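You operate a simulated robot arm through the tools that you are given. There is no shell and no other tool. Be economical: measure what you need, move in short steps, check, and stop when the job is done.

The job below is to be done with a simulated robot arm. You get a single attempt, and the scene is never put back.

JOB
Put things in order on the top of the dining table. At the end: the grey cloth stands where the small purple pot stood; the silver steel key stands where the white beaker stood; the white beaker from the top of the dining table is on the green game box (marked "DOMINOES"); the small purple pot stands where the white freshener can (marked "FABRIC FRESHENER") stood; the white freshener can is on the beige pale coaster; whatever was shut is shut again. Leave all else as you found it, and nothing knocked over.

Only the result counts: the job must be done as asked and must still hold three seconds after the hand-in. Knocking over, shifting, dropping, spilling or breaking anything else fails it.

ROBOT AND FRAMES
A 7-joint arm with a two-finger parallel gripper, fixed in place. Base frame: the origin is at the foot of the arm, x ahead of it, y to its left, z up; the work surface is at about z = 740. Units: mm, degrees, N and s.
With the tool pointing down near the work surface it reaches from about 200 to 680 mm from the base axis. Its first joint turns from -66.0 to 66.0 degrees. Payload 2.4 kg.
Tool frame: the origin (TCP) lies between the finger pads and is the grasp point; the fingertips stand 30 mm ahead of it; z points along the fingers, y is the line along which they close. The gripper opens to 94 mm. The fingers are 28 mm wide and 10 mm thick; the gripper's body (50 by 96 mm) begins 55 mm behind the TCP.
Orientation is told as [roll, pitch, yaw] about the base's x, y, z axes, in that order, counted from this pose: with the fingers straight down and closing along the base's y, the tool's x points along the base's -x, its y along +y and its z along -z.

CONTROLS
- The arm moves only by the tool step_arm. Its argument "increments" is a list of rows, each a list of 7 numbers: the gripper command, from -1 (shut) to 1 (fully open), values between in proportion, then the shift along the tool's x, y, z in mm, then the turn, a rotation vector about the tool's x, y, z in rad. In form: [[jaw, tx, ty, tz, wx, wy, wz], ...]. A call has 1 to 20 rows; each row is the pose to reach, as a shift and turn from the pose commanded when the call began, along the tool's axes at that moment. Each row takes 0.2 s and may step no farther than 50 mm and 8.6 degrees from the row before; otherwise, or with a gripper value out of range, the whole call is refused. A pose out of reach is approached as far as the arm can. The call stops where the force on the tool passes 40 N (or 10 N more than at its start, if that is more) or the arm is blocked; 0.2 s more then pass. Each finger travels about 153 mm/s and halts on what it meets, pressing with about 36 N; the grip force reading is that of the motor and also rises with nothing between the fingers. The clock runs only during rows and for 0.2 s after the last one: add rows that repeat a pose to give the fingers time. It gives the time, the measured TCP pose, the force on the tool (base axes), the opening and the grip force at its end, in the units of the frame above (readings bear some noise), and new pictures: "pictures" is both (left out), scene, wrist or none.
- Cameras (640 x 400 px; columns grow to the right, rows downward): "scene" is fixed at [26.3, 480, 1426]; the picture's right is [-0.74, -0.67, 0.00], its down [-0.49, 0.54, -0.68] and it looks along [0.46, -0.50, -0.73] (base axes); focal length 320 px, centre (320, 200). "wrist" rides on the gripper at [-37, 0, -58] in the tool frame; the picture's right is [0.00, -1.00, 0.00], its down [0.97, 0.00, -0.24] and it looks along [0.24, 0.00, 0.97] (tool axes); focal length 218 px, centre (320, 200).
- probe_pixels(camera, pixels): there is no depth. For up to 12 entries [column, row, z] of the newest picture of that camera ("zoom" is the newest enlarged one), the place [x, y] in the base frame at which the ray of that pixel passes the height z, good to about 2 mm, but the place of the scene camera against the robot may be out by one fixed shift of up to 12 mm in any direction. The clock stands still meanwhile.
- inspect(camera, box): a new picture of the part [left, top, right, bottom] of that camera's present view, enlarged. The clock stands still meanwhile.
- sign_off(): hands the job in; it is judged then, once.

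Work in short steps. Measure before you move; look again where a grasp or a placing could have gone wrong, and mend it. You have 80 turns and 120 pictures in all, those below and enlarged ones among them. Open the gripper and draw the arm clear of the work before you hand the job in, unless the task says otherwise; then end with one line.

The tools are called as name(argument=value, ...) on one line, values as JSON. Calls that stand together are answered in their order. step_arm: Moves the arm, as the interface text tells. Its arguments: {"type":"object","properties":{"increments":{"type":"array","items":{"type":"array","items":{"type":"number"}}},"pictures":{"type":"string","enum":["both","scene","wrist","none"]}},"required":["increments"]} The other tools are called the same way: probe_pixels (camera, pixels) gives the place at which the rays of pixels pass given heights; inspect (camera, box) takes an enlarged picture of a part of a camera's view; sign_off () hands the job in.

At the start:

```text
time: 0.0
tcp_pos: [463.5, 20.3, 1034.5]
ee_rot: [0.0, 0.0, 0.0]
contact_force: [-0.6, -0.7, 0.8]
gripper_width: 94.0
gripper_force: 0.0
```

scene: 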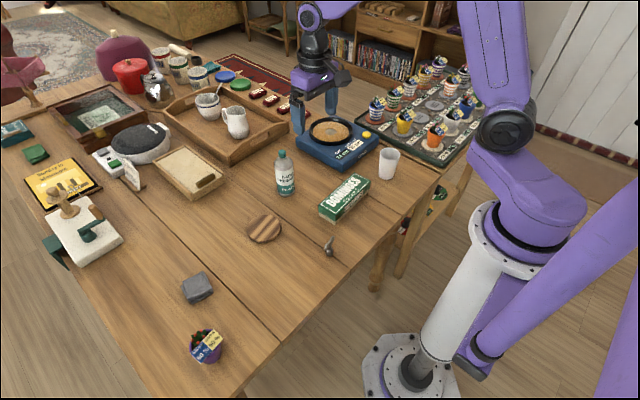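
wrist: 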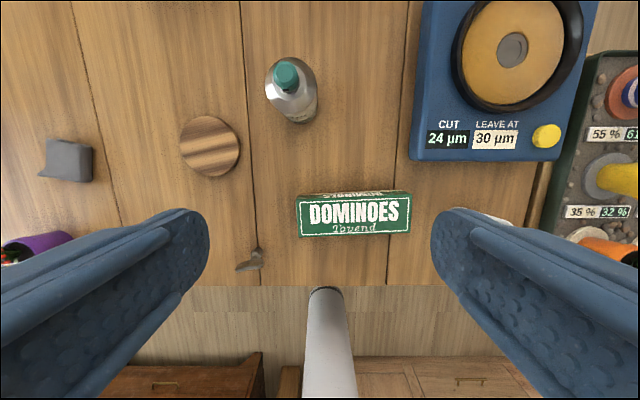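

I'll look at the objects on the table more closely first.

inspect(camera="scene", box=[160, 130, 420, 292])

inspect(camera="scene", box=[140, 220, 360, 380])

inspect(camera="scene", box=[0, 80, 200, 205])

inspect(camera="wrist", box=[160, 40, 420, 290])

```text
2.46 times, centred on (290, 211) of scene
```

zoom: 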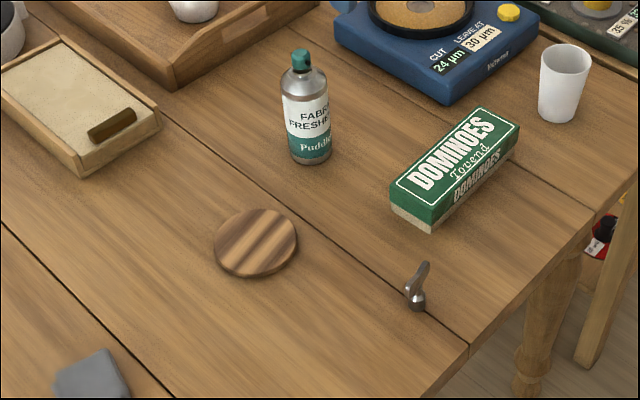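

```text
2.50 times, centred on (250, 300) of scene
```

zoom: 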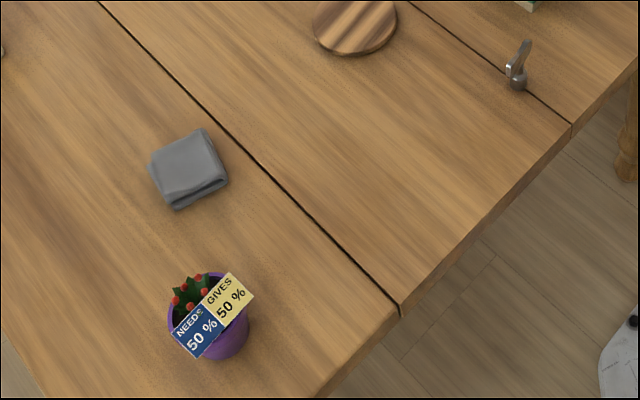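

```text
3.20 times, centred on (100, 142) of scene
```

zoom: 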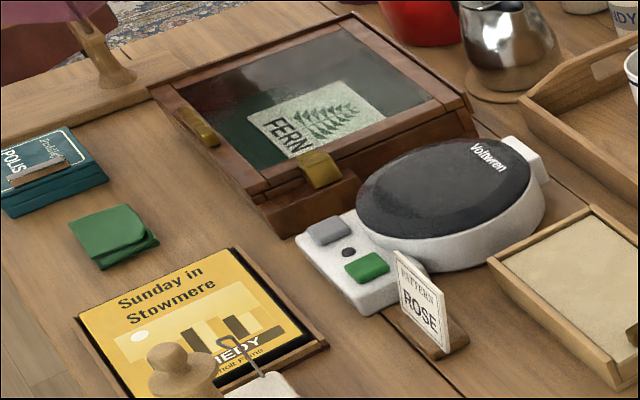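

```text
1.60 times, centred on (290, 165) of wrist
```

zoom: 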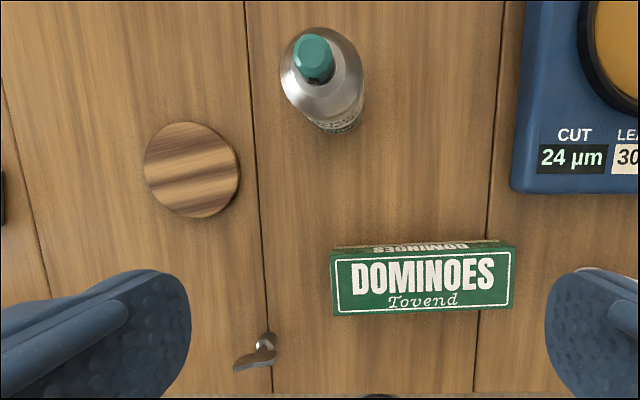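

The striped wooden disc may or may not be the beige coaster; I'll search the rest of the scene for other coasters.

inspect(camera="scene", box=[90, 30, 310, 168])

inspect(camera="scene", box=[290, 40, 490, 165])

inspect(camera="scene", box=[225, 195, 305, 245])

inspect(camera="scene", box=[0, 140, 140, 280])

```text
2.90 times, centred on (200, 99) of scene
```

zoom: 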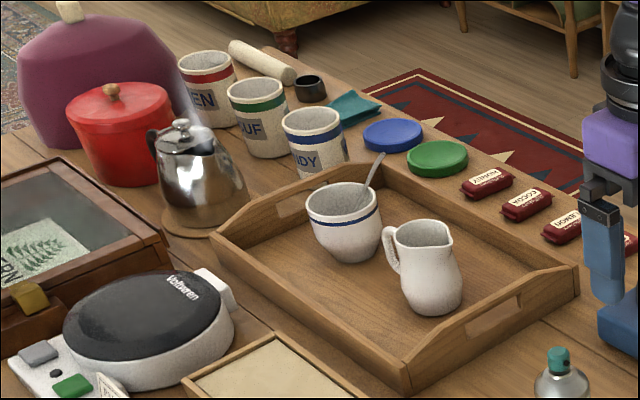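

```text
3.20 times, centred on (390, 102) of scene
```

zoom: 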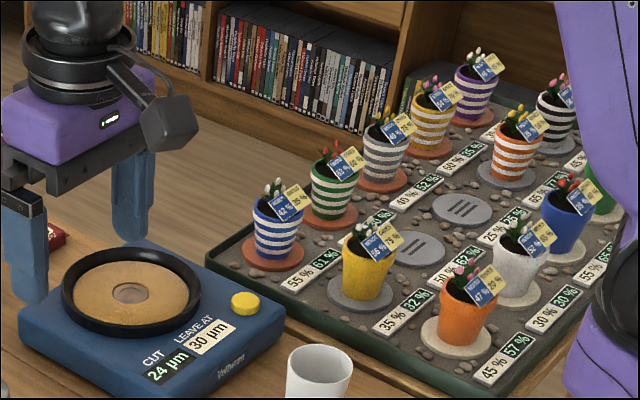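

```text
8.00 times, centred on (265, 220) of scene
```

zoom: 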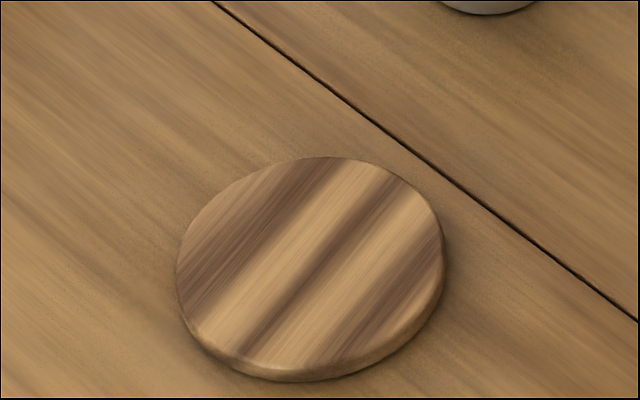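

```text
2.86 times, centred on (70, 210) of scene
```

zoom: 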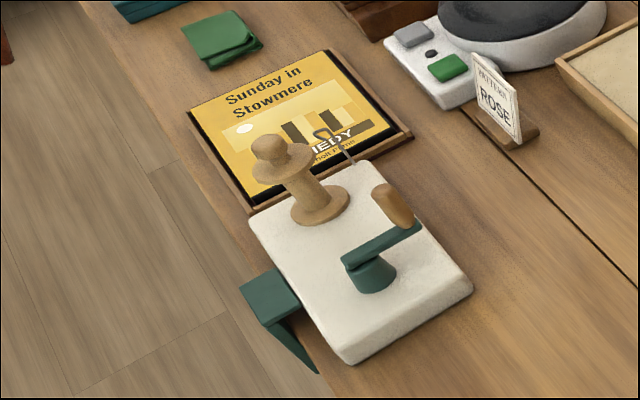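

Probing from both cameras: coaster centre, can, key, beaker, box, cloth and pot.

probe_pixels(camera="wrist", pixels=[[210, 146, 748], [298, 118, 745], [286, 76, 880], [242, 269, 745], [354, 195, 790], [352, 236, 790], [68, 160, 755], [40, 240, 800], [298, 237, 790], [410, 232, 790]])

probe_pixels(camera="scene", pixels=[[264, 228, 748], [286, 191, 745], [281, 155, 880], [329, 254, 742], [389, 175, 740], [389, 152, 810], [344, 194, 785], [197, 284, 755], [205, 347, 790], [207, 358, 745]])

```text
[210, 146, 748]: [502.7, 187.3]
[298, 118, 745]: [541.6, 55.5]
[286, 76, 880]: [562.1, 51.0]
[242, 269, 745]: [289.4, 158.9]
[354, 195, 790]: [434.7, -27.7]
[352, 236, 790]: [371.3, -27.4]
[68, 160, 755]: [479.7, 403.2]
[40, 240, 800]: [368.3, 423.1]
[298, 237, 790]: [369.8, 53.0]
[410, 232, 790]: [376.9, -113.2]
```

```text
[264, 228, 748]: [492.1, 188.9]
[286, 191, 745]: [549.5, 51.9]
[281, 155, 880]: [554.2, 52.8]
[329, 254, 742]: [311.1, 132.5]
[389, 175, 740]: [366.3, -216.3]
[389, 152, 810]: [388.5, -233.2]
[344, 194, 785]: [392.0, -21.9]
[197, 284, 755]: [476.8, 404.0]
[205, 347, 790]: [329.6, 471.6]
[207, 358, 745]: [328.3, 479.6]
```

Moving over the can for a calibrated look from above.

step_arm(increments=[[1, -45, 16, 0, 0, 0, 0], [1, -88, 32, 0, 0, 0, 0], [1, -88, 32, 0, 0, 0, 0]], pictures="both")

```text
time: 0.8
tcp_pos: [554.2, 52.6, 1033.4]
ee_rot: [0.0, 0.0, 0.1]
contact_force: [-0.3, 0.3, -0.2]
gripper_width: 93.9
gripper_force: 0.0
```

scene: 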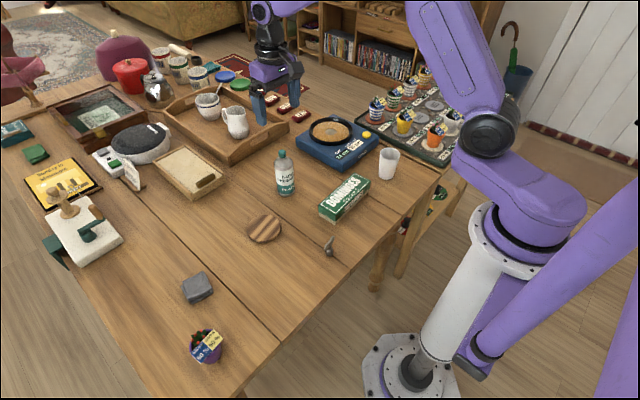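
wrist: 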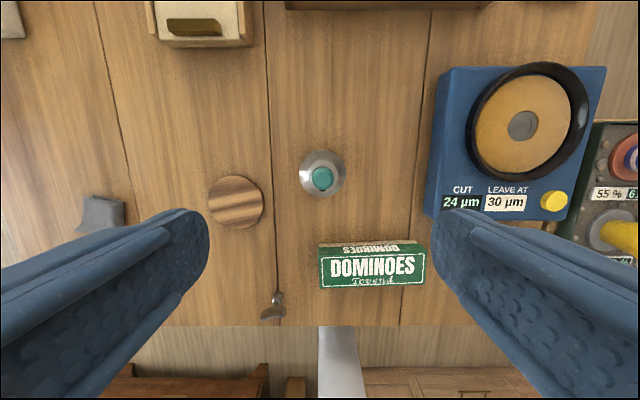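

inspect(camera="wrist", box=[190, 130, 450, 330])

probe_pixels(camera="wrist", pixels=[[322, 179, 890], [322, 179, 870], [300, 173, 840], [346, 173, 840], [236, 202, 749], [209, 203, 749], [264, 203, 749], [236, 176, 749], [236, 229, 747]])

```text
2.00 times, centred on (320, 230) of wrist
```

zoom: 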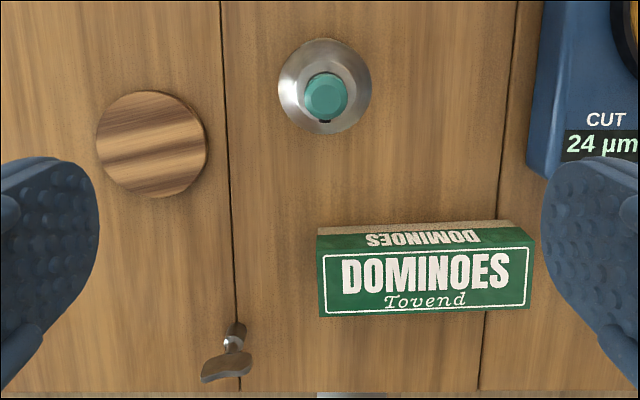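

```text
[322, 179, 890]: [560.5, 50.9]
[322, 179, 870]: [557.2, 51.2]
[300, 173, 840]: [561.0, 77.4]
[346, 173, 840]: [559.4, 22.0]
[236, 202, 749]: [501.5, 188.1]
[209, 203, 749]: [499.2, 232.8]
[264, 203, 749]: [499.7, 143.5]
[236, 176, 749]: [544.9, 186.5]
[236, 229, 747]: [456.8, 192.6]
```

Can axis ≈ (558, 51), width ≈ 54. I need its height accurately before descending.

inspect(camera="scene", box=[245, 140, 325, 200])

```text
6.67 times, centred on (285, 170) of scene
```

zoom: 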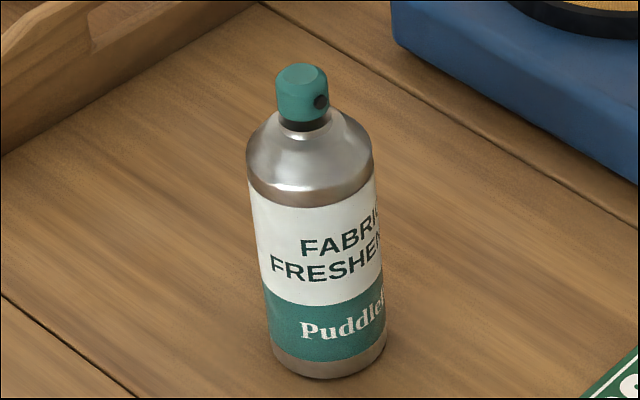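

probe_pixels(camera="zoom", pixels=[[299, 75, 870], [299, 75, 880], [299, 75, 890], [299, 75, 900], [329, 350, 741], [310, 165, 850], [310, 165, 840], [310, 165, 830]])

```text
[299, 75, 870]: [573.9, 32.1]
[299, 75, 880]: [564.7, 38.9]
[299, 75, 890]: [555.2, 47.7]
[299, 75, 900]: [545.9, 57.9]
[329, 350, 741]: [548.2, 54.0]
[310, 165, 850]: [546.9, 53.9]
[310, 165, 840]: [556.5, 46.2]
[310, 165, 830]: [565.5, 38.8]
```

Can top ≈ 896, wall top ≈ 848. Descend to TCP z≈ 900 first.

step_arm(increments=[[1, -4, -1, 45, 0, 0, 0], [1, -4, -1, 90, 0, 0, 0], [1, -4, -1, 130, 0, 0, 0], [1, -4, -1, 130, 0, 0, 0]], pictures="both")

```text
time: 1.8
tcp_pos: [556.4, 51.8, 904.6]
ee_rot: [0.0, -0.1, 0.0]
contact_force: [0.2, -0.6, 0.1]
gripper_width: 93.9
gripper_force: 0.2
```

scene: 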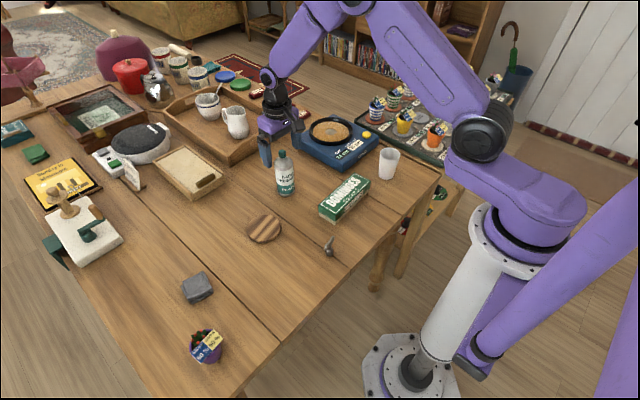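
wrist: 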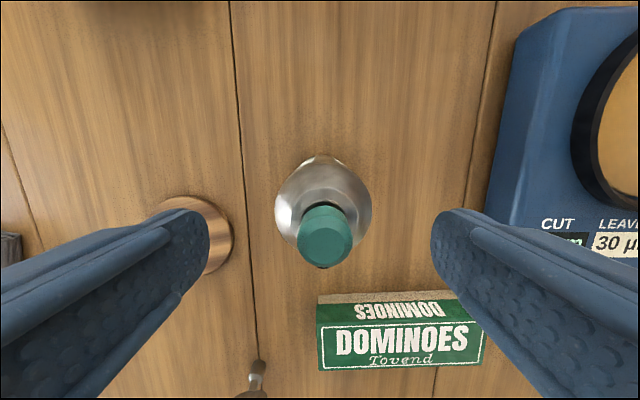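

probe_pixels(camera="wrist", pixels=[[325, 235, 895], [325, 235, 885], [323, 201, 845], [276, 205, 840], [371, 205, 840]])

```text
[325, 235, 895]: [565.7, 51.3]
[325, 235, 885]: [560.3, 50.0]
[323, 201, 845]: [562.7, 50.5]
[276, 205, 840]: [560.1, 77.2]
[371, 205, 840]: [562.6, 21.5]
```

Can axis ≈ (560, 50.3), top ≈ 885. Descend to z≈843 and close.

step_arm(increments=[[1, -3.5, -1.3, 30, 0, 0, 0], [1, -3.5, -1.3, 61, 0, 0, 0], [1, -3.5, -1.3, 61, 0, 0, 0], [-0.3, -3.5, -1.3, 61, 0, 0, 0], [-1, -3.5, -1.3, 61, 0, 0, 0], [-1, -3.5, -1.3, 61, 0, 0, 0]], pictures="scene")

```text
time: 3.2
tcp_pos: [558.8, 49.9, 843.2]
ee_rot: [-0.1, 0.0, 0.0]
contact_force: [-0.9, 0.1, -0.9]
gripper_width: 51.1
gripper_force: 36.1
```

scene: 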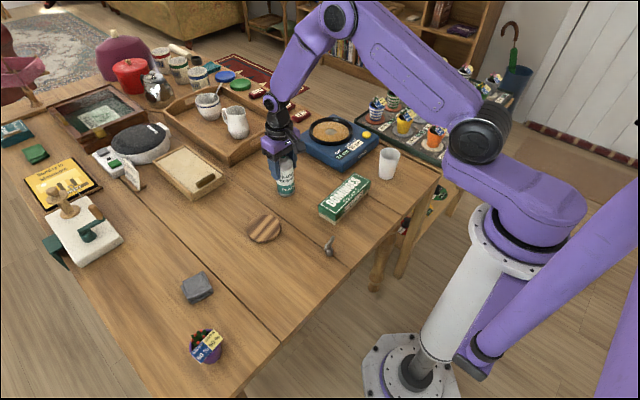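

Gripped. Lift 40 and carry to the coaster centre (501, 188).

step_arm(increments=[[-1, 0, 0, -20, 0, 0, 0], [-1, 0, 0, -40, 0, 0, 0], [-1, 14, 35, -40, 0, 0, 0], [-1, 28, 70, -40, 0, 0, 0], [-1, 43, 105, -40, 0, 0, 0], [-1, 58, 138, -40, 0, 0, 0], [-1, 58, 138, -40, 0, 0, 0], [-1, 58, 138, -40, 0, 0, 0]], pictures="both")

```text
time: 5.0
tcp_pos: [502.8, 186.0, 885.1]
ee_rot: [0.0, 0.0, 0.0]
contact_force: [0.6, 1.1, -1.4]
gripper_width: 51.2
gripper_force: 35.6
```

scene: 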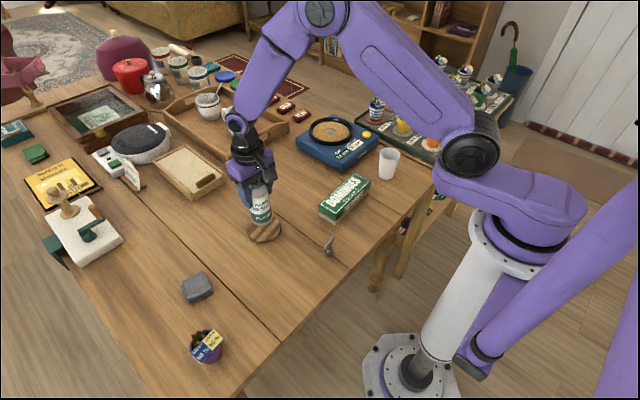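
wrist: 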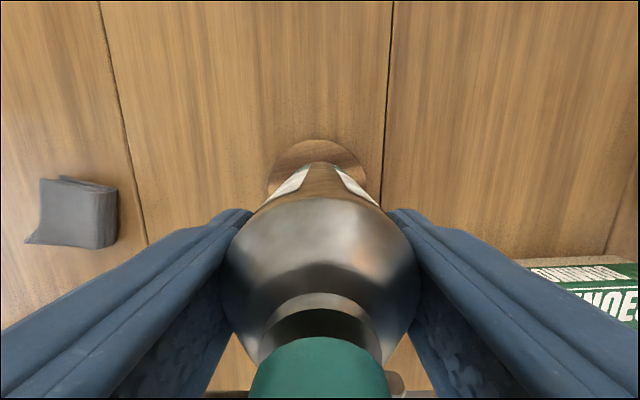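

Check the coaster alignment in this wrist view.

probe_pixels(camera="wrist", pixels=[[268, 183, 746], [368, 183, 746], [318, 139, 748]])

inspect(camera="scene", box=[225, 180, 305, 250])

```text
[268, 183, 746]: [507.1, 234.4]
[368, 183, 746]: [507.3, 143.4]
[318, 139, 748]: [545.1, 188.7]
```

```text
5.71 times, centred on (265, 215) of scene
```

zoom: 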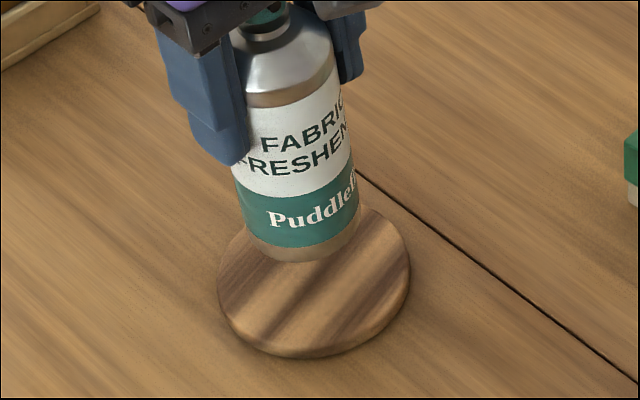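

Coaster centre (500.5, 188.8). Lower in small steps until contact.

step_arm(increments=[[-1, 1.5, 2.5, 12, 0, 0, 0], [-1, 1.5, 2.5, 24, 0, 0, 0], [-1, 1.5, 2.5, 27, 0, 0, 0], [-1, 1.5, 2.5, 27, 0, 0, 0]], pictures="none")

inspect(camera="scene", box=[225, 180, 305, 250])

```text
time: 6.0
tcp_pos: [501.7, 190.5, 856.0]
ee_rot: [0.0, 0.1, 0.0]
contact_force: [0.1, -0.8, -2.8]
gripper_width: 51.5
gripper_force: 35.8
```

```text
5.71 times, centred on (265, 215) of scene
```

zoom: 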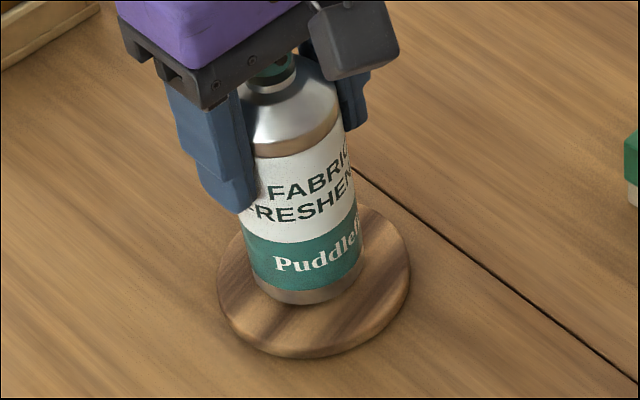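

Nearly down; continue in 1 mm rows.

step_arm(increments=[[-1, 0, 0, 1, 0, 0, 0], [-1, 0, 0, 2, 0, 0, 0], [-1, 0, 0, 3, 0, 0, 0]], pictures="none")

```text
time: 6.8
tcp_pos: [500.7, 190.9, 853.4]
ee_rot: [0.0, 0.1, 0.0]
contact_force: [0.6, -0.3, -1.1]
gripper_width: 51.4
gripper_force: 36.4
```

step_arm(increments=[[-1, 0, -1, 1, 0, 0, 0], [-1, 0, -1, 2, 0, 0, 0], [-1, 0, -1, 3, 0, 0, 0]], pictures="none")

inspect(camera="scene", box=[225, 180, 305, 250])

```text
time: 7.6
tcp_pos: [501.0, 191.3, 851.5]
ee_rot: [0.1, -0.2, 0.1]
contact_force: [-2.8, 1.0, 24.3]
gripper_width: 51.5
gripper_force: 35.7
```

```text
5.71 times, centred on (265, 215) of scene
```

zoom: 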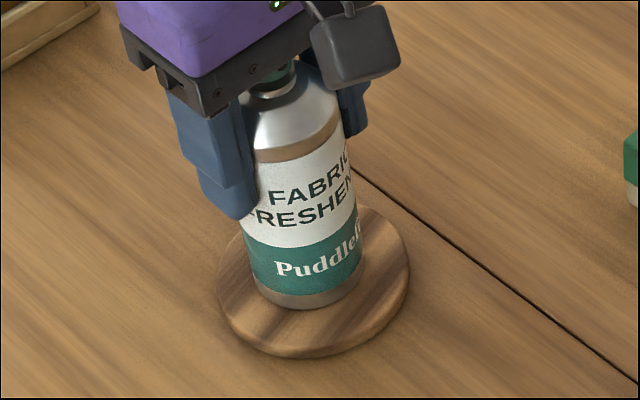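

Seated (24 N). Ease up 1.5 mm, open, and rise.

step_arm(increments=[[-1, 0, 0, -1.5, 0, 0, 0], [0.4, 0, 0, -1.5, 0, 0, 0], [1, 0, 0, -1.5, 0, 0, 0], [1, 0, 0, -1.5, 0, 0, 0], [1, 0, 0, -40, 0, 0, 0], [1, 0, 0, -80, 0, 0, 0], [1, 0, 0, -120, 0, 0, 0], [1, 0, 0, -120, 0, 0, 0]], pictures="both")

```text
time: 9.4
tcp_pos: [500.0, 188.8, 972.4]
ee_rot: [0.0, 0.0, 0.0]
contact_force: [-0.8, -0.8, 0.0]
gripper_width: 93.7
gripper_force: 0.1
```

scene: 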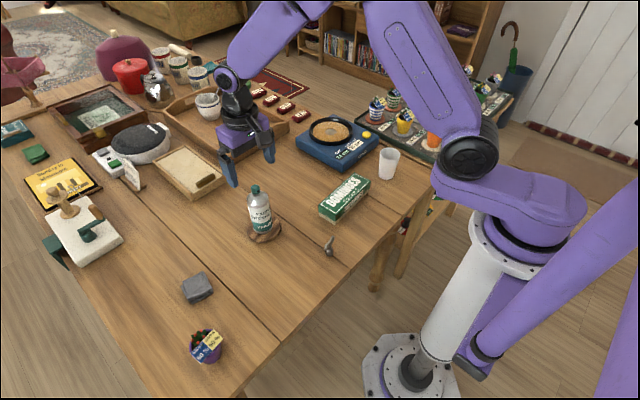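
wrist: 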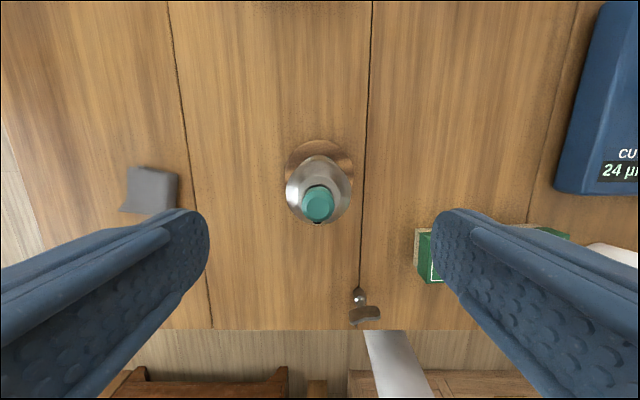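

Can seated on coaster. Now move toward the pot (≈ (337, 478)) for a look.

step_arm(increments=[[1, 20, 35, -20, 0, 0, 0], [1, 40, 70, -20, 0, 0, 0], [1, 60, 105, -20, 0, 0, 0], [1, 80, 140, -20, 0, 0, 0], [1, 100, 175, -20, 0, 0, 0], [1, 120, 210, -20, 0, 0, 0], [1, 140, 245, -20, 0, 0, 0], [1, 160, 275, -20, 0, 0, 0], [1, 160, 275, -20, 0, 0, 0]], pictures="both")

```text
time: 11.4
tcp_pos: [342.0, 464.7, 991.3]
ee_rot: [0.0, 0.0, -0.3]
contact_force: [-0.3, -0.6, -0.7]
gripper_width: 93.9
gripper_force: 0.1
```

scene: 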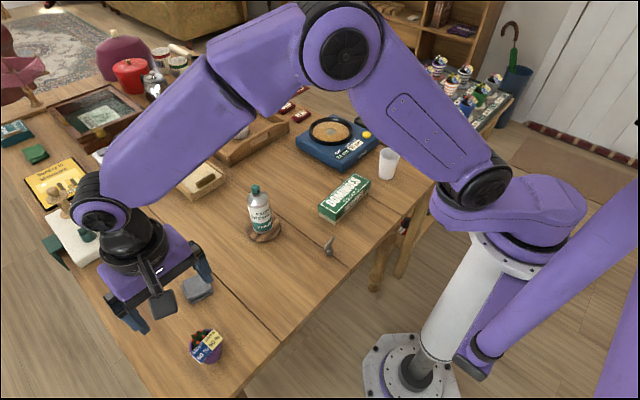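
wrist: 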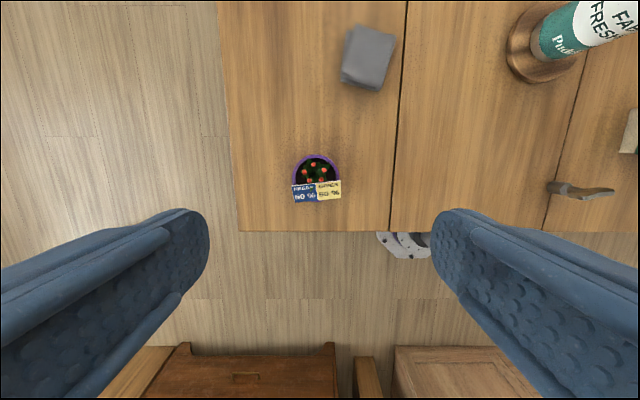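

inspect(camera="wrist", box=[260, 130, 380, 230])

inspect(camera="scene", box=[170, 315, 240, 375])

inspect(camera="wrist", box=[320, 10, 420, 110])

```text
4.00 times, centred on (320, 180) of wrist
```

zoom: 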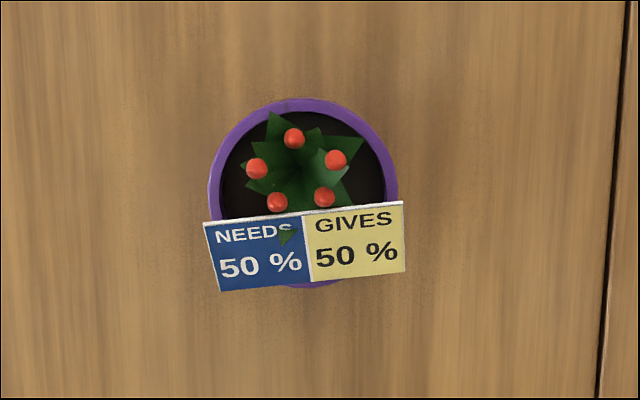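

```text
6.67 times, centred on (205, 345) of scene
```

zoom: 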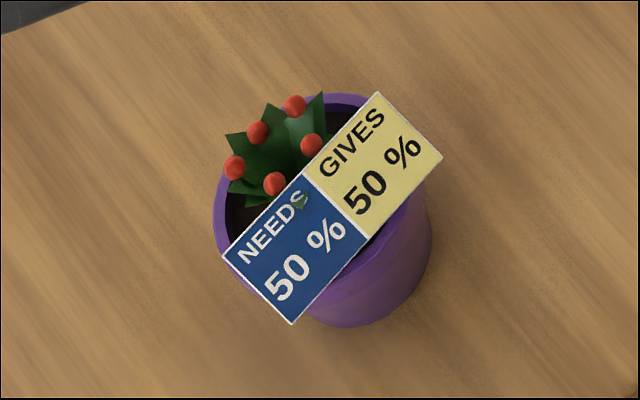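

```text
4.00 times, centred on (370, 60) of wrist
```

zoom: 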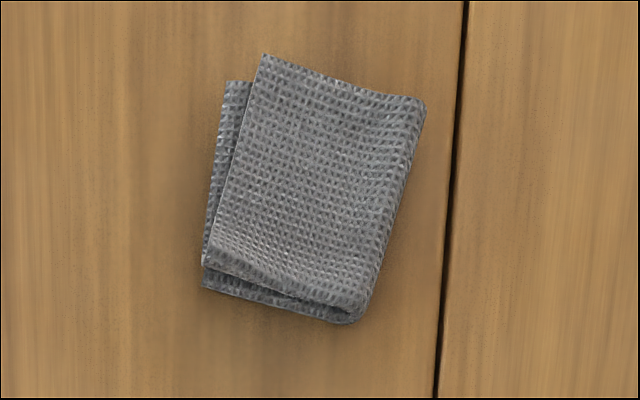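

Pot rim centre at wrist pixel ≈ (315.8, 178). The label plate is on the near side; I'll turn about 5.5° to align with it, and descend for a height measurement by parallax.

probe_pixels(camera="wrist", pixels=[[315.8, 178.2, 790], [315.8, 178.2, 800], [315.8, 178.2, 810], [368, 57, 750], [352, 75, 750]])

step_arm(increments=[[1, 0, 3, 30, 0, 0, -0.05], [1, 0, 6, 60, 0, 0, -0.1], [1, 0, 6, 90, 0, 0, -0.1], [1, 0, 6, 90, 0, 0, -0.1]], pictures="wrist")

inspect(camera="wrist", box=[240, 130, 400, 230])

```text
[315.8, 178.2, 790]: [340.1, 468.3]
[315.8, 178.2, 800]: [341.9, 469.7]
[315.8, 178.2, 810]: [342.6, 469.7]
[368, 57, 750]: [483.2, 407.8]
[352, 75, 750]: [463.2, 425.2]
```

```text
time: 12.4
tcp_pos: [340.1, 470.9, 900.6]
ee_rot: [0.0, 0.0, 5.7]
contact_force: [-0.2, 0.1, 0.5]
gripper_width: 94.1
gripper_force: 0.0
```

wrist: 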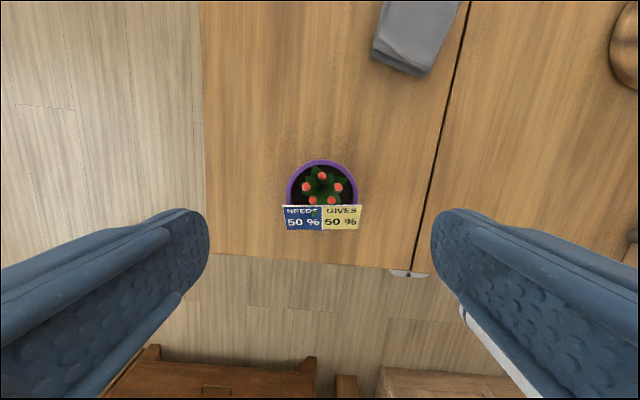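

```text
4.00 times, centred on (320, 180) of wrist
```

zoom: 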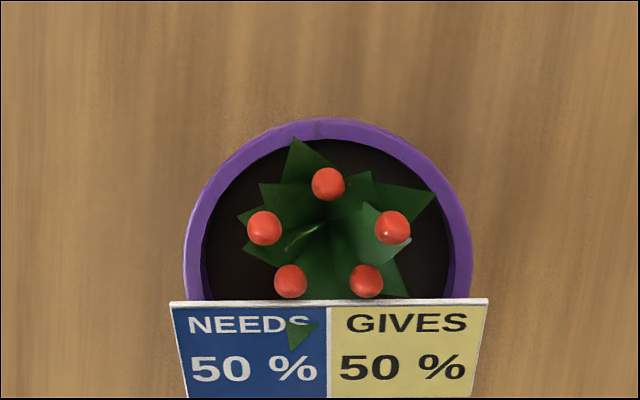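

Rim at z≈790, Ø56; plate top at z≈800. Probe exact rim centre and plate line.

probe_pixels(camera="wrist", pixels=[[322, 159.5, 790], [322, 194.5, 790], [285.8, 194.5, 790], [358, 194.5, 790], [282.5, 205.3, 800], [362, 205, 800], [322, 230, 785]])

```text
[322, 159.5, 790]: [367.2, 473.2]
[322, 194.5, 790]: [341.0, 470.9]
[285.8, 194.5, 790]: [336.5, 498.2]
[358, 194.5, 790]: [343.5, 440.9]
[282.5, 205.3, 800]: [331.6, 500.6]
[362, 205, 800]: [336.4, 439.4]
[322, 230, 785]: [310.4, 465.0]
```

Pot centre (340, 470); plate edge 6 mm behind it. Descend with the grasp offset 10 mm forward so the pads clear the plate, then close.

step_arm(increments=[[1, -10, -0.9, 40, 0, 0, 0], [1, -10, -0.9, 80, 0, 0, 0], [1, -10, -0.9, 117, 0, 0, 0], [1, -10, -0.9, 117, 0, 0, 0], [0.3, -10, -0.9, 117, 0, 0, 0], [0, -10, -0.9, 117, 0, 0, 0], [-1, -10, -0.9, 117, 0, 0, 0], [-1, -10, -0.9, 117, 0, 0, 0]], pictures="both")

```text
time: 14.2
tcp_pos: [349.9, 471.6, 784.1]
ee_rot: [0.0, 0.0, 5.7]
contact_force: [0.5, -1.1, 0.3]
gripper_width: 59.6
gripper_force: 36.2
```

scene: 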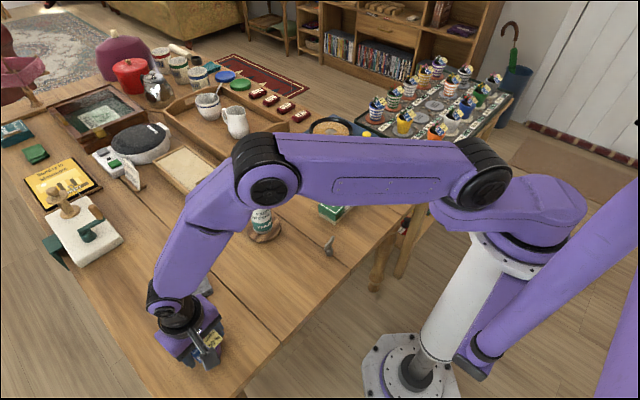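
wrist: 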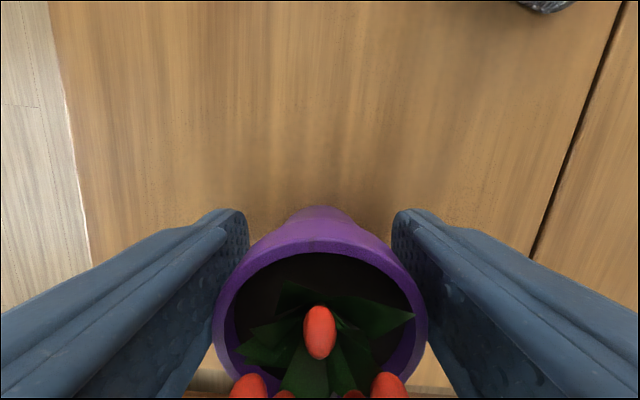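

Gripped (59.6 mm). Lift 30 and check hold.

step_arm(increments=[[-1, 0, 0, -15, 0, 0, 0], [-1, 0, 0, -30, 0, 0, 0], [-1, 0, 0, -30, 0, 0, 0]], pictures="wrist")

```text
time: 15.0
tcp_pos: [349.7, 471.8, 813.3]
ee_rot: [0.0, 0.0, 5.6]
contact_force: [-0.6, 0.3, -2.4]
gripper_width: 59.6
gripper_force: 36.1
```

wrist: 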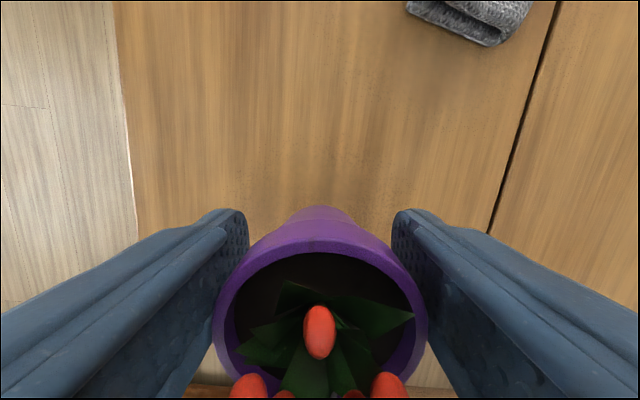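

Held. Lift 150 more and route around the can (which is at (500,188)) via (420,200).

step_arm(increments=[[-1, 0, 0, -45, 0, 0, 0], [-1, 0, 0, -90, 0, 0, 0], [-1, 0, 0, -135, 0, 0, 0], [-1, -6, -40, -150, 0, 0, 0], [-1, -12, -80, -150, 0, 0, 0], [-1, -18, -120, -150, 0, 0, 0], [-1, -24, -160, -150, 0, 0, 0], [-1, -30, -200, -150, 0, 0, 0], [-1, -36, -240, -150, 0, 0, 0], [-1, -42, -278, -150, 0, 0, 0], [-1, -68, -310, -150, 0, 0, 0], [-1, -94, -343, -150, 0, 0, 0], [-1, -122, -376, -150, 0, 0, 0], [-1, -150, -408, -150, 0, 0, 0], [-1, -177, -440, -150, 0, 0, 0], [-1, -177, -440, -150, 0, 0, 0]], pictures="both")

```text
time: 18.4
tcp_pos: [572.4, 50.7, 964.6]
ee_rot: [0.1, 0.0, 5.6]
contact_force: [-1.1, 0.1, -1.8]
gripper_width: 59.4
gripper_force: 35.8
```

scene: 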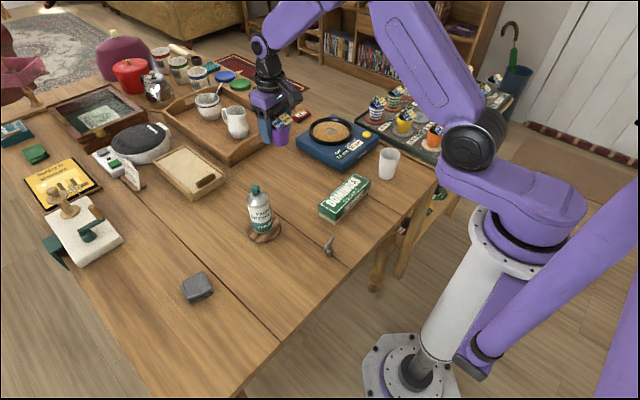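
wrist: 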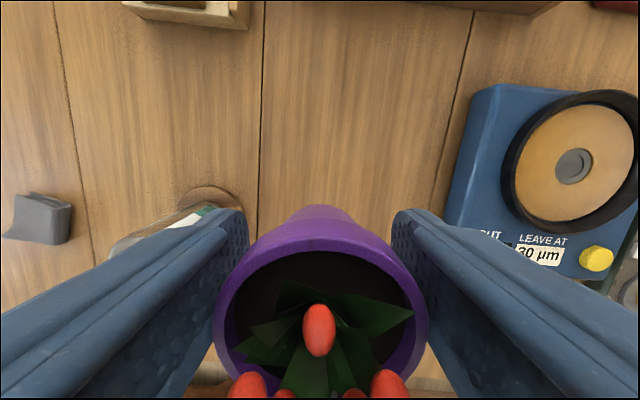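

Over the target. Descend to just above the table.

step_arm(increments=[[-1, 1, 0, 45, 0, 0, 0], [-1, 1.5, 0, 90, 0, 0, 0], [-1, 1.5, 0, 135, 0, 0, 0], [-1, 1.5, 0, 165, 0, 0, 0], [-1, 1.5, 0, 175, 0, 0, 0], [-1, 1.5, 0, 175, 0, 0, 0]], pictures="none")

```text
time: 19.8
tcp_pos: [567.6, 51.4, 788.8]
ee_rot: [0.1, 0.0, 5.7]
contact_force: [-0.4, -0.5, -1.1]
gripper_width: 59.3
gripper_force: 35.9
```

step_arm(increments=[[-1, -1, -0.5, 2, 0, 0, 0], [-1, -1, -0.5, 3.5, 0, 0, 0], [-1, -1, -0.5, 4.5, 0, 0, 0], [-1, -1, -0.5, 5.5, 0, 0, 0]], pictures="none")

```text
time: 20.8
tcp_pos: [570.3, 50.3, 783.4]
ee_rot: [0.0, 0.0, 5.6]
contact_force: [-3.0, -0.8, 6.3]
gripper_width: 59.5
gripper_force: 36.4
```

Touching (6 N). Open and rise.

step_arm(increments=[[0.2, 0, 0, 0, 0, 0, 0], [0.6, 0, 0, 0, 0, 0, 0], [1, 0, 0, 0, 0, 0, 0], [1, 0, 0, 0, 0, 0, 0], [1, 0, 0, -40, 0, 0, 0], [1, 0, 0, -80, 0, 0, 0], [1, 0, 0, -125, 0, 0, 0], [1, 0, 0, -170, 0, 0, 0], [1, 0, 0, -215, 0, 0, 0], [1, 0, 0, -215, 0, 0, 0]], pictures="both")

```text
time: 23.0
tcp_pos: [569.6, 48.8, 1000.4]
ee_rot: [0.0, 0.0, 5.7]
contact_force: [-0.5, 0.3, 0.0]
gripper_width: 94.0
gripper_force: 0.0
```

scene: 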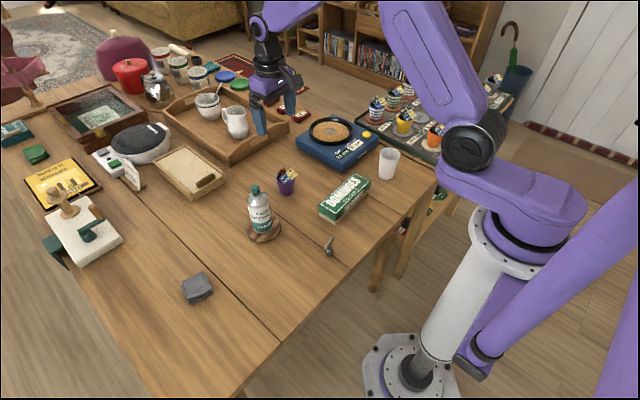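
wrist: 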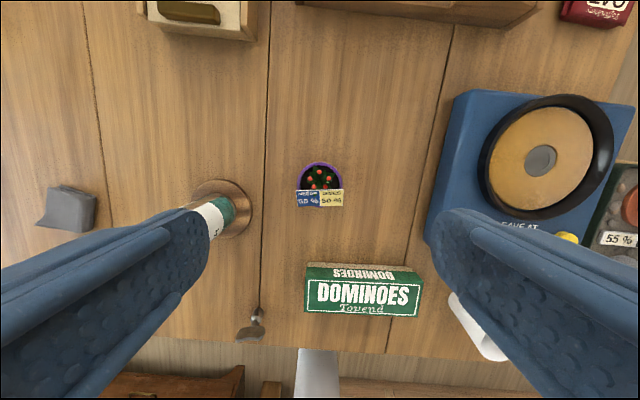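

Pot placed upright. Now to the cloth near (475, 405), turning to align with it.

probe_pixels(camera="wrist", pixels=[[320, 184.5, 790], [297.5, 184.5, 790], [342.5, 184.5, 790]])

step_arm(increments=[[1, 7, 45, 0, 0, 0, 0.05], [1, 14, 90, 0, 0, 0, 0.1], [1, 21, 135, 0, 0, 0, 0.15], [1, 28, 180, 0, 0, 0, 0.2], [1, 36, 225, 0, 0, 0, 0.25], [1, 44, 270, 0, 0, 0, 0.3], [1, 52, 317, 0, 0, 0, 0.35], [1, 59, 363, 10, 0, 0, 0.408], [1, 59, 363, 50, 0, 0, 0.408], [1, 59, 363, 50, 0, 0, 0.408]], pictures="wrist")

inspect(camera="wrist", box=[240, 130, 400, 230])

```text
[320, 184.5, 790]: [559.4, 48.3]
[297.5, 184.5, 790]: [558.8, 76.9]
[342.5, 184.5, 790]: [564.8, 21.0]
```

```text
time: 25.2
tcp_pos: [476.0, 406.8, 948.3]
ee_rot: [0.0, 0.0, -17.7]
contact_force: [0.0, 1.0, -0.3]
gripper_width: 94.1
gripper_force: 0.0
```

wrist: 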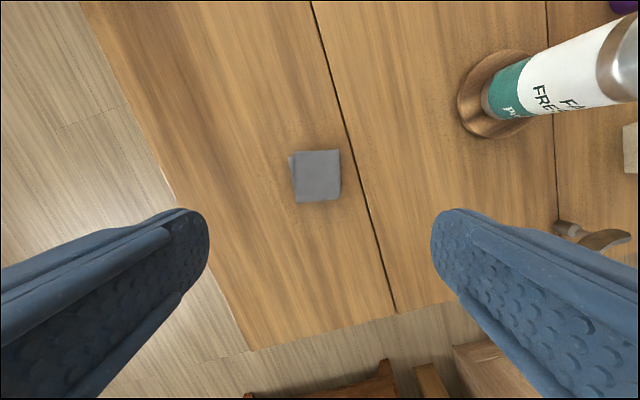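

```text
4.00 times, centred on (320, 180) of wrist
```

zoom: 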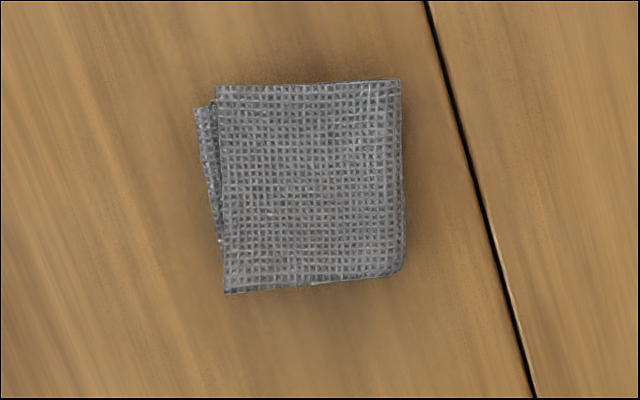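

probe_pixels(camera="wrist", pixels=[[315.5, 176.7, 757], [291, 176, 757], [340.5, 176, 757], [315.5, 150.5, 757], [315.5, 202.5, 757]])

inspect(camera="scene", box=[165, 255, 230, 315])

```text
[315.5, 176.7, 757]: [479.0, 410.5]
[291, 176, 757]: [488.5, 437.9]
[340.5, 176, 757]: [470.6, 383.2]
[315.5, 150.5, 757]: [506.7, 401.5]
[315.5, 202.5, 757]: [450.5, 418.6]
```

```text
6.67 times, centred on (198, 285) of scene
```

zoom: 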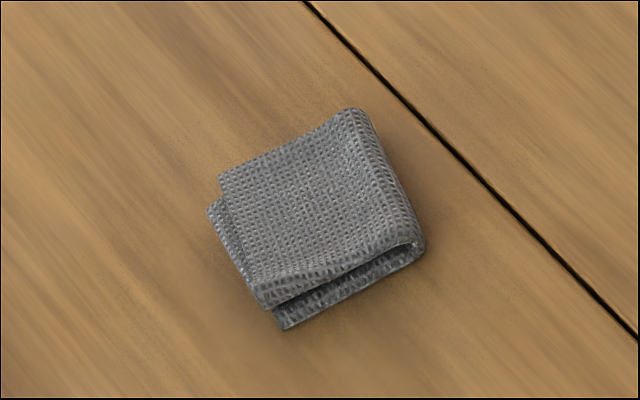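

Cloth centre (479, 410.5), ~57 wide, ~20 thick. Descend and grip.

step_arm(increments=[[1, -1.7, 4.4, 45, 0, 0, 0], [1, -1.7, 4.4, 90, 0, 0, 0], [1, -1.7, 4.4, 135, 0, 0, 0], [1, -1.7, 4.4, 165, 0, 0, 0], [1, -1.7, 4.4, 172, 0, 0, 0], [1, -1.7, 4.4, 172, 0, 0, 0], [0, -1.7, 4.4, 172, 0, 0, 0], [-1, -1.7, 4.4, 172, 0, 0, 0], [-1, -1.7, 4.4, 172, 0, 0, 0]], pictures="wrist")

```text
time: 27.2
tcp_pos: [479.0, 410.0, 775.2]
ee_rot: [0.0, 0.0, -17.7]
contact_force: [-0.2, 0.3, 0.5]
gripper_width: 54.2
gripper_force: 35.9
```

wrist: 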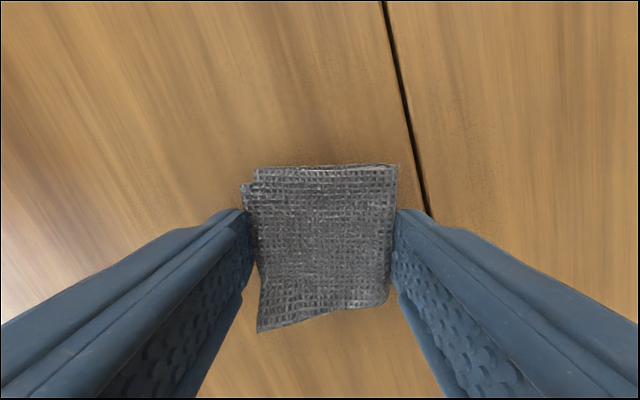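

Gripped at 54 mm. Lift 50 and carry to (340, 470).

step_arm(increments=[[-1, 0, 0, -25, 0, 0, 0], [-1, 0, 0, -50, 0, 0, 0], [-1, 38, 4, -50, 0, 0, 0], [-1, 76, 8, -50, 0, 0, 0], [-1, 114, 12, -50, 0, 0, 0], [-1, 150.7, 14.9, -50, 0, 0, 0], [-1, 150.7, 14.9, -50, 0, 0, 0], [-1, 150.7, 14.9, -50, 0, 0, 0]], pictures="both")

```text
time: 29.0
tcp_pos: [338.2, 468.9, 826.1]
ee_rot: [0.0, 0.0, -17.7]
contact_force: [-0.4, -1.1, -0.6]
gripper_width: 54.0
gripper_force: 36.2
```

scene: 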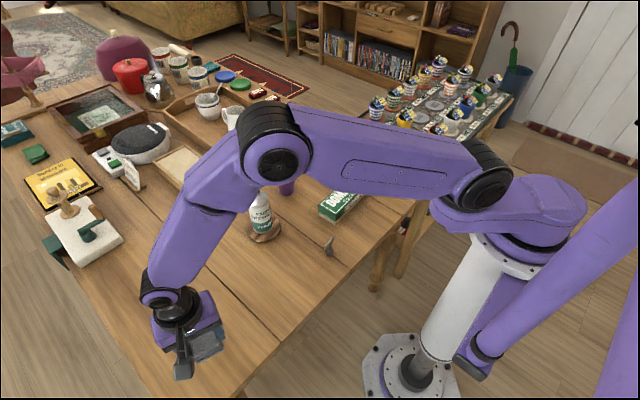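
wrist: 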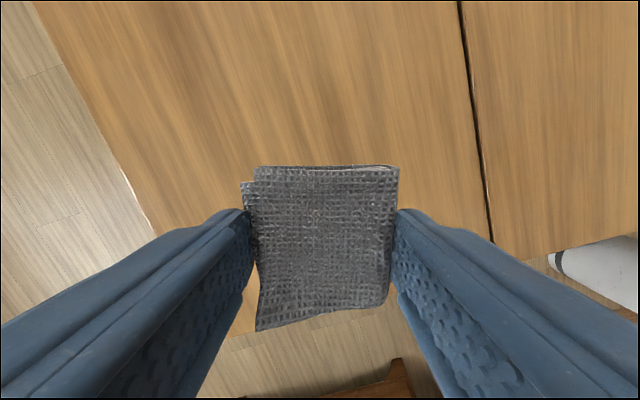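

Lower back to grip height, with a small correction (+1,+1), then release.

step_arm(increments=[[-1, -0.5, 1, 25, 0, 0, 0], [-1, -0.5, 1, 45, 0, 0, 0], [-1, -0.5, 1, 49, 0, 0, 0], [-1, -0.5, 1, 50, 0, 0, 0], [-1, -0.5, 1, 50.5, 0, 0, 0]], pictures="none")

```text
time: 30.2
tcp_pos: [340.9, 470.4, 776.2]
ee_rot: [0.0, 0.1, -17.7]
contact_force: [-0.3, 0.2, 1.3]
gripper_width: 54.0
gripper_force: 36.2
```

step_arm(increments=[[-0.2, 0, 0, 0.5, 0, 0, 0], [0.6, 0, 0, 0.5, 0, 0, 0], [1, 0, 0, 0.5, 0, 0, 0], [1, 0, 0, 0.5, 0, 0, 0], [1, 0, 0, -45, 0, 0, 0], [1, 0, 0, -90, 0, 0, 0], [1, 0, 0, -135, 0, 0, 0], [1, 0, 0, -180, 0, 0, 0], [1, 0, 0, -225, 0, 0, 0], [1, 0, 0, -225, 0, 0, 0]], pictures="both")

```text
time: 32.4
tcp_pos: [340.1, 470.8, 1000.8]
ee_rot: [0.0, 0.0, -17.7]
contact_force: [-0.3, 0.5, -0.4]
gripper_width: 94.1
gripper_force: 0.0
```

scene: 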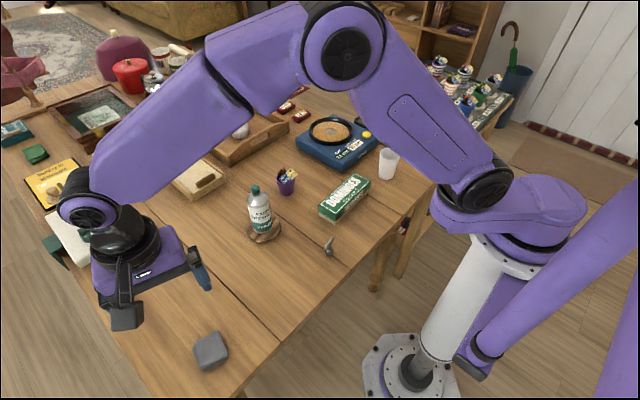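
wrist: 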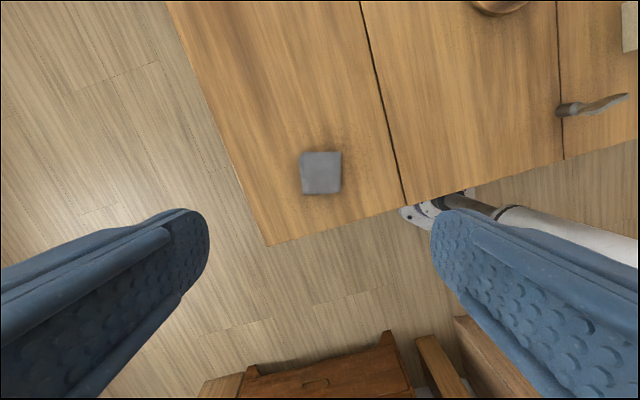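

Cloth placed. Now swing over to the beaker near (375, -216).

probe_pixels(camera="wrist", pixels=[[321, 173, 757]])

step_arm(increments=[[1, -16.7, -44.2, 0, 0, 0, 0], [1, -33.4, -88.3, 0, 0, 0, -0.03], [1, -50.1, -132.5, 0, 0, 0, -0.06], [1, -66.9, -176.7, 0, 0, 0, -0.09], [1, -83.6, -220.8, 0, 0, 0, -0.12], [1, -100.3, -265, 0, 0, 0, -0.15], [1, -117, -309.2, 0, 0, 0, -0.18], [1, -133.7, -353.3, 0, 0, 0, -0.21], [1, -150.4, -397.5, 0, 0, 0, -0.24], [1, -167.1, -441.6, 0, 0, 0, -0.27], [1, -183.9, -485.8, 0, 0, 0, -0.3], [1, -200.6, -530, 0, 0, 0, -0.309], [1, -217.3, -574.1, 0, 0, 0, -0.309], [1, -234, -618.3, 0, 0, 0, -0.309], [1, -234, -618.3, 0, 0, 0, -0.309]], pictures="both")

```text
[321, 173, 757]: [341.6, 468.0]
```

```text
time: 35.6
tcp_pos: [375.9, -190.5, 1001.5]
ee_rot: [0.0, 0.0, 0.0]
contact_force: [0.1, 0.1, -0.6]
gripper_width: 94.1
gripper_force: 0.0
```

scene: 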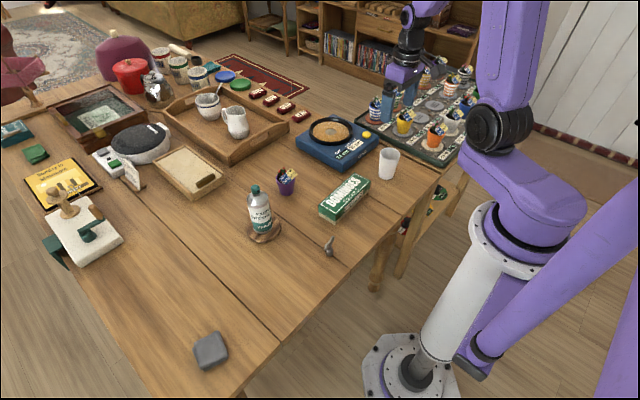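
wrist: 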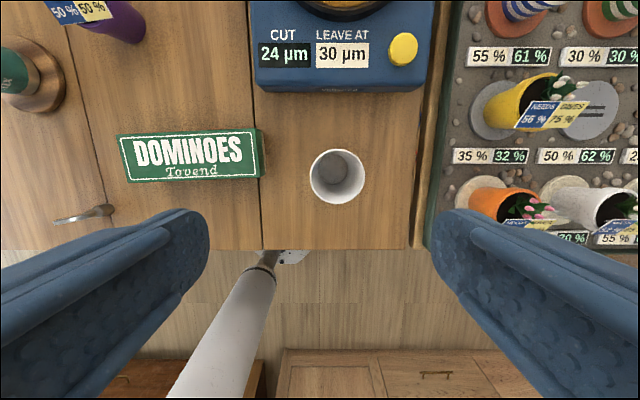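

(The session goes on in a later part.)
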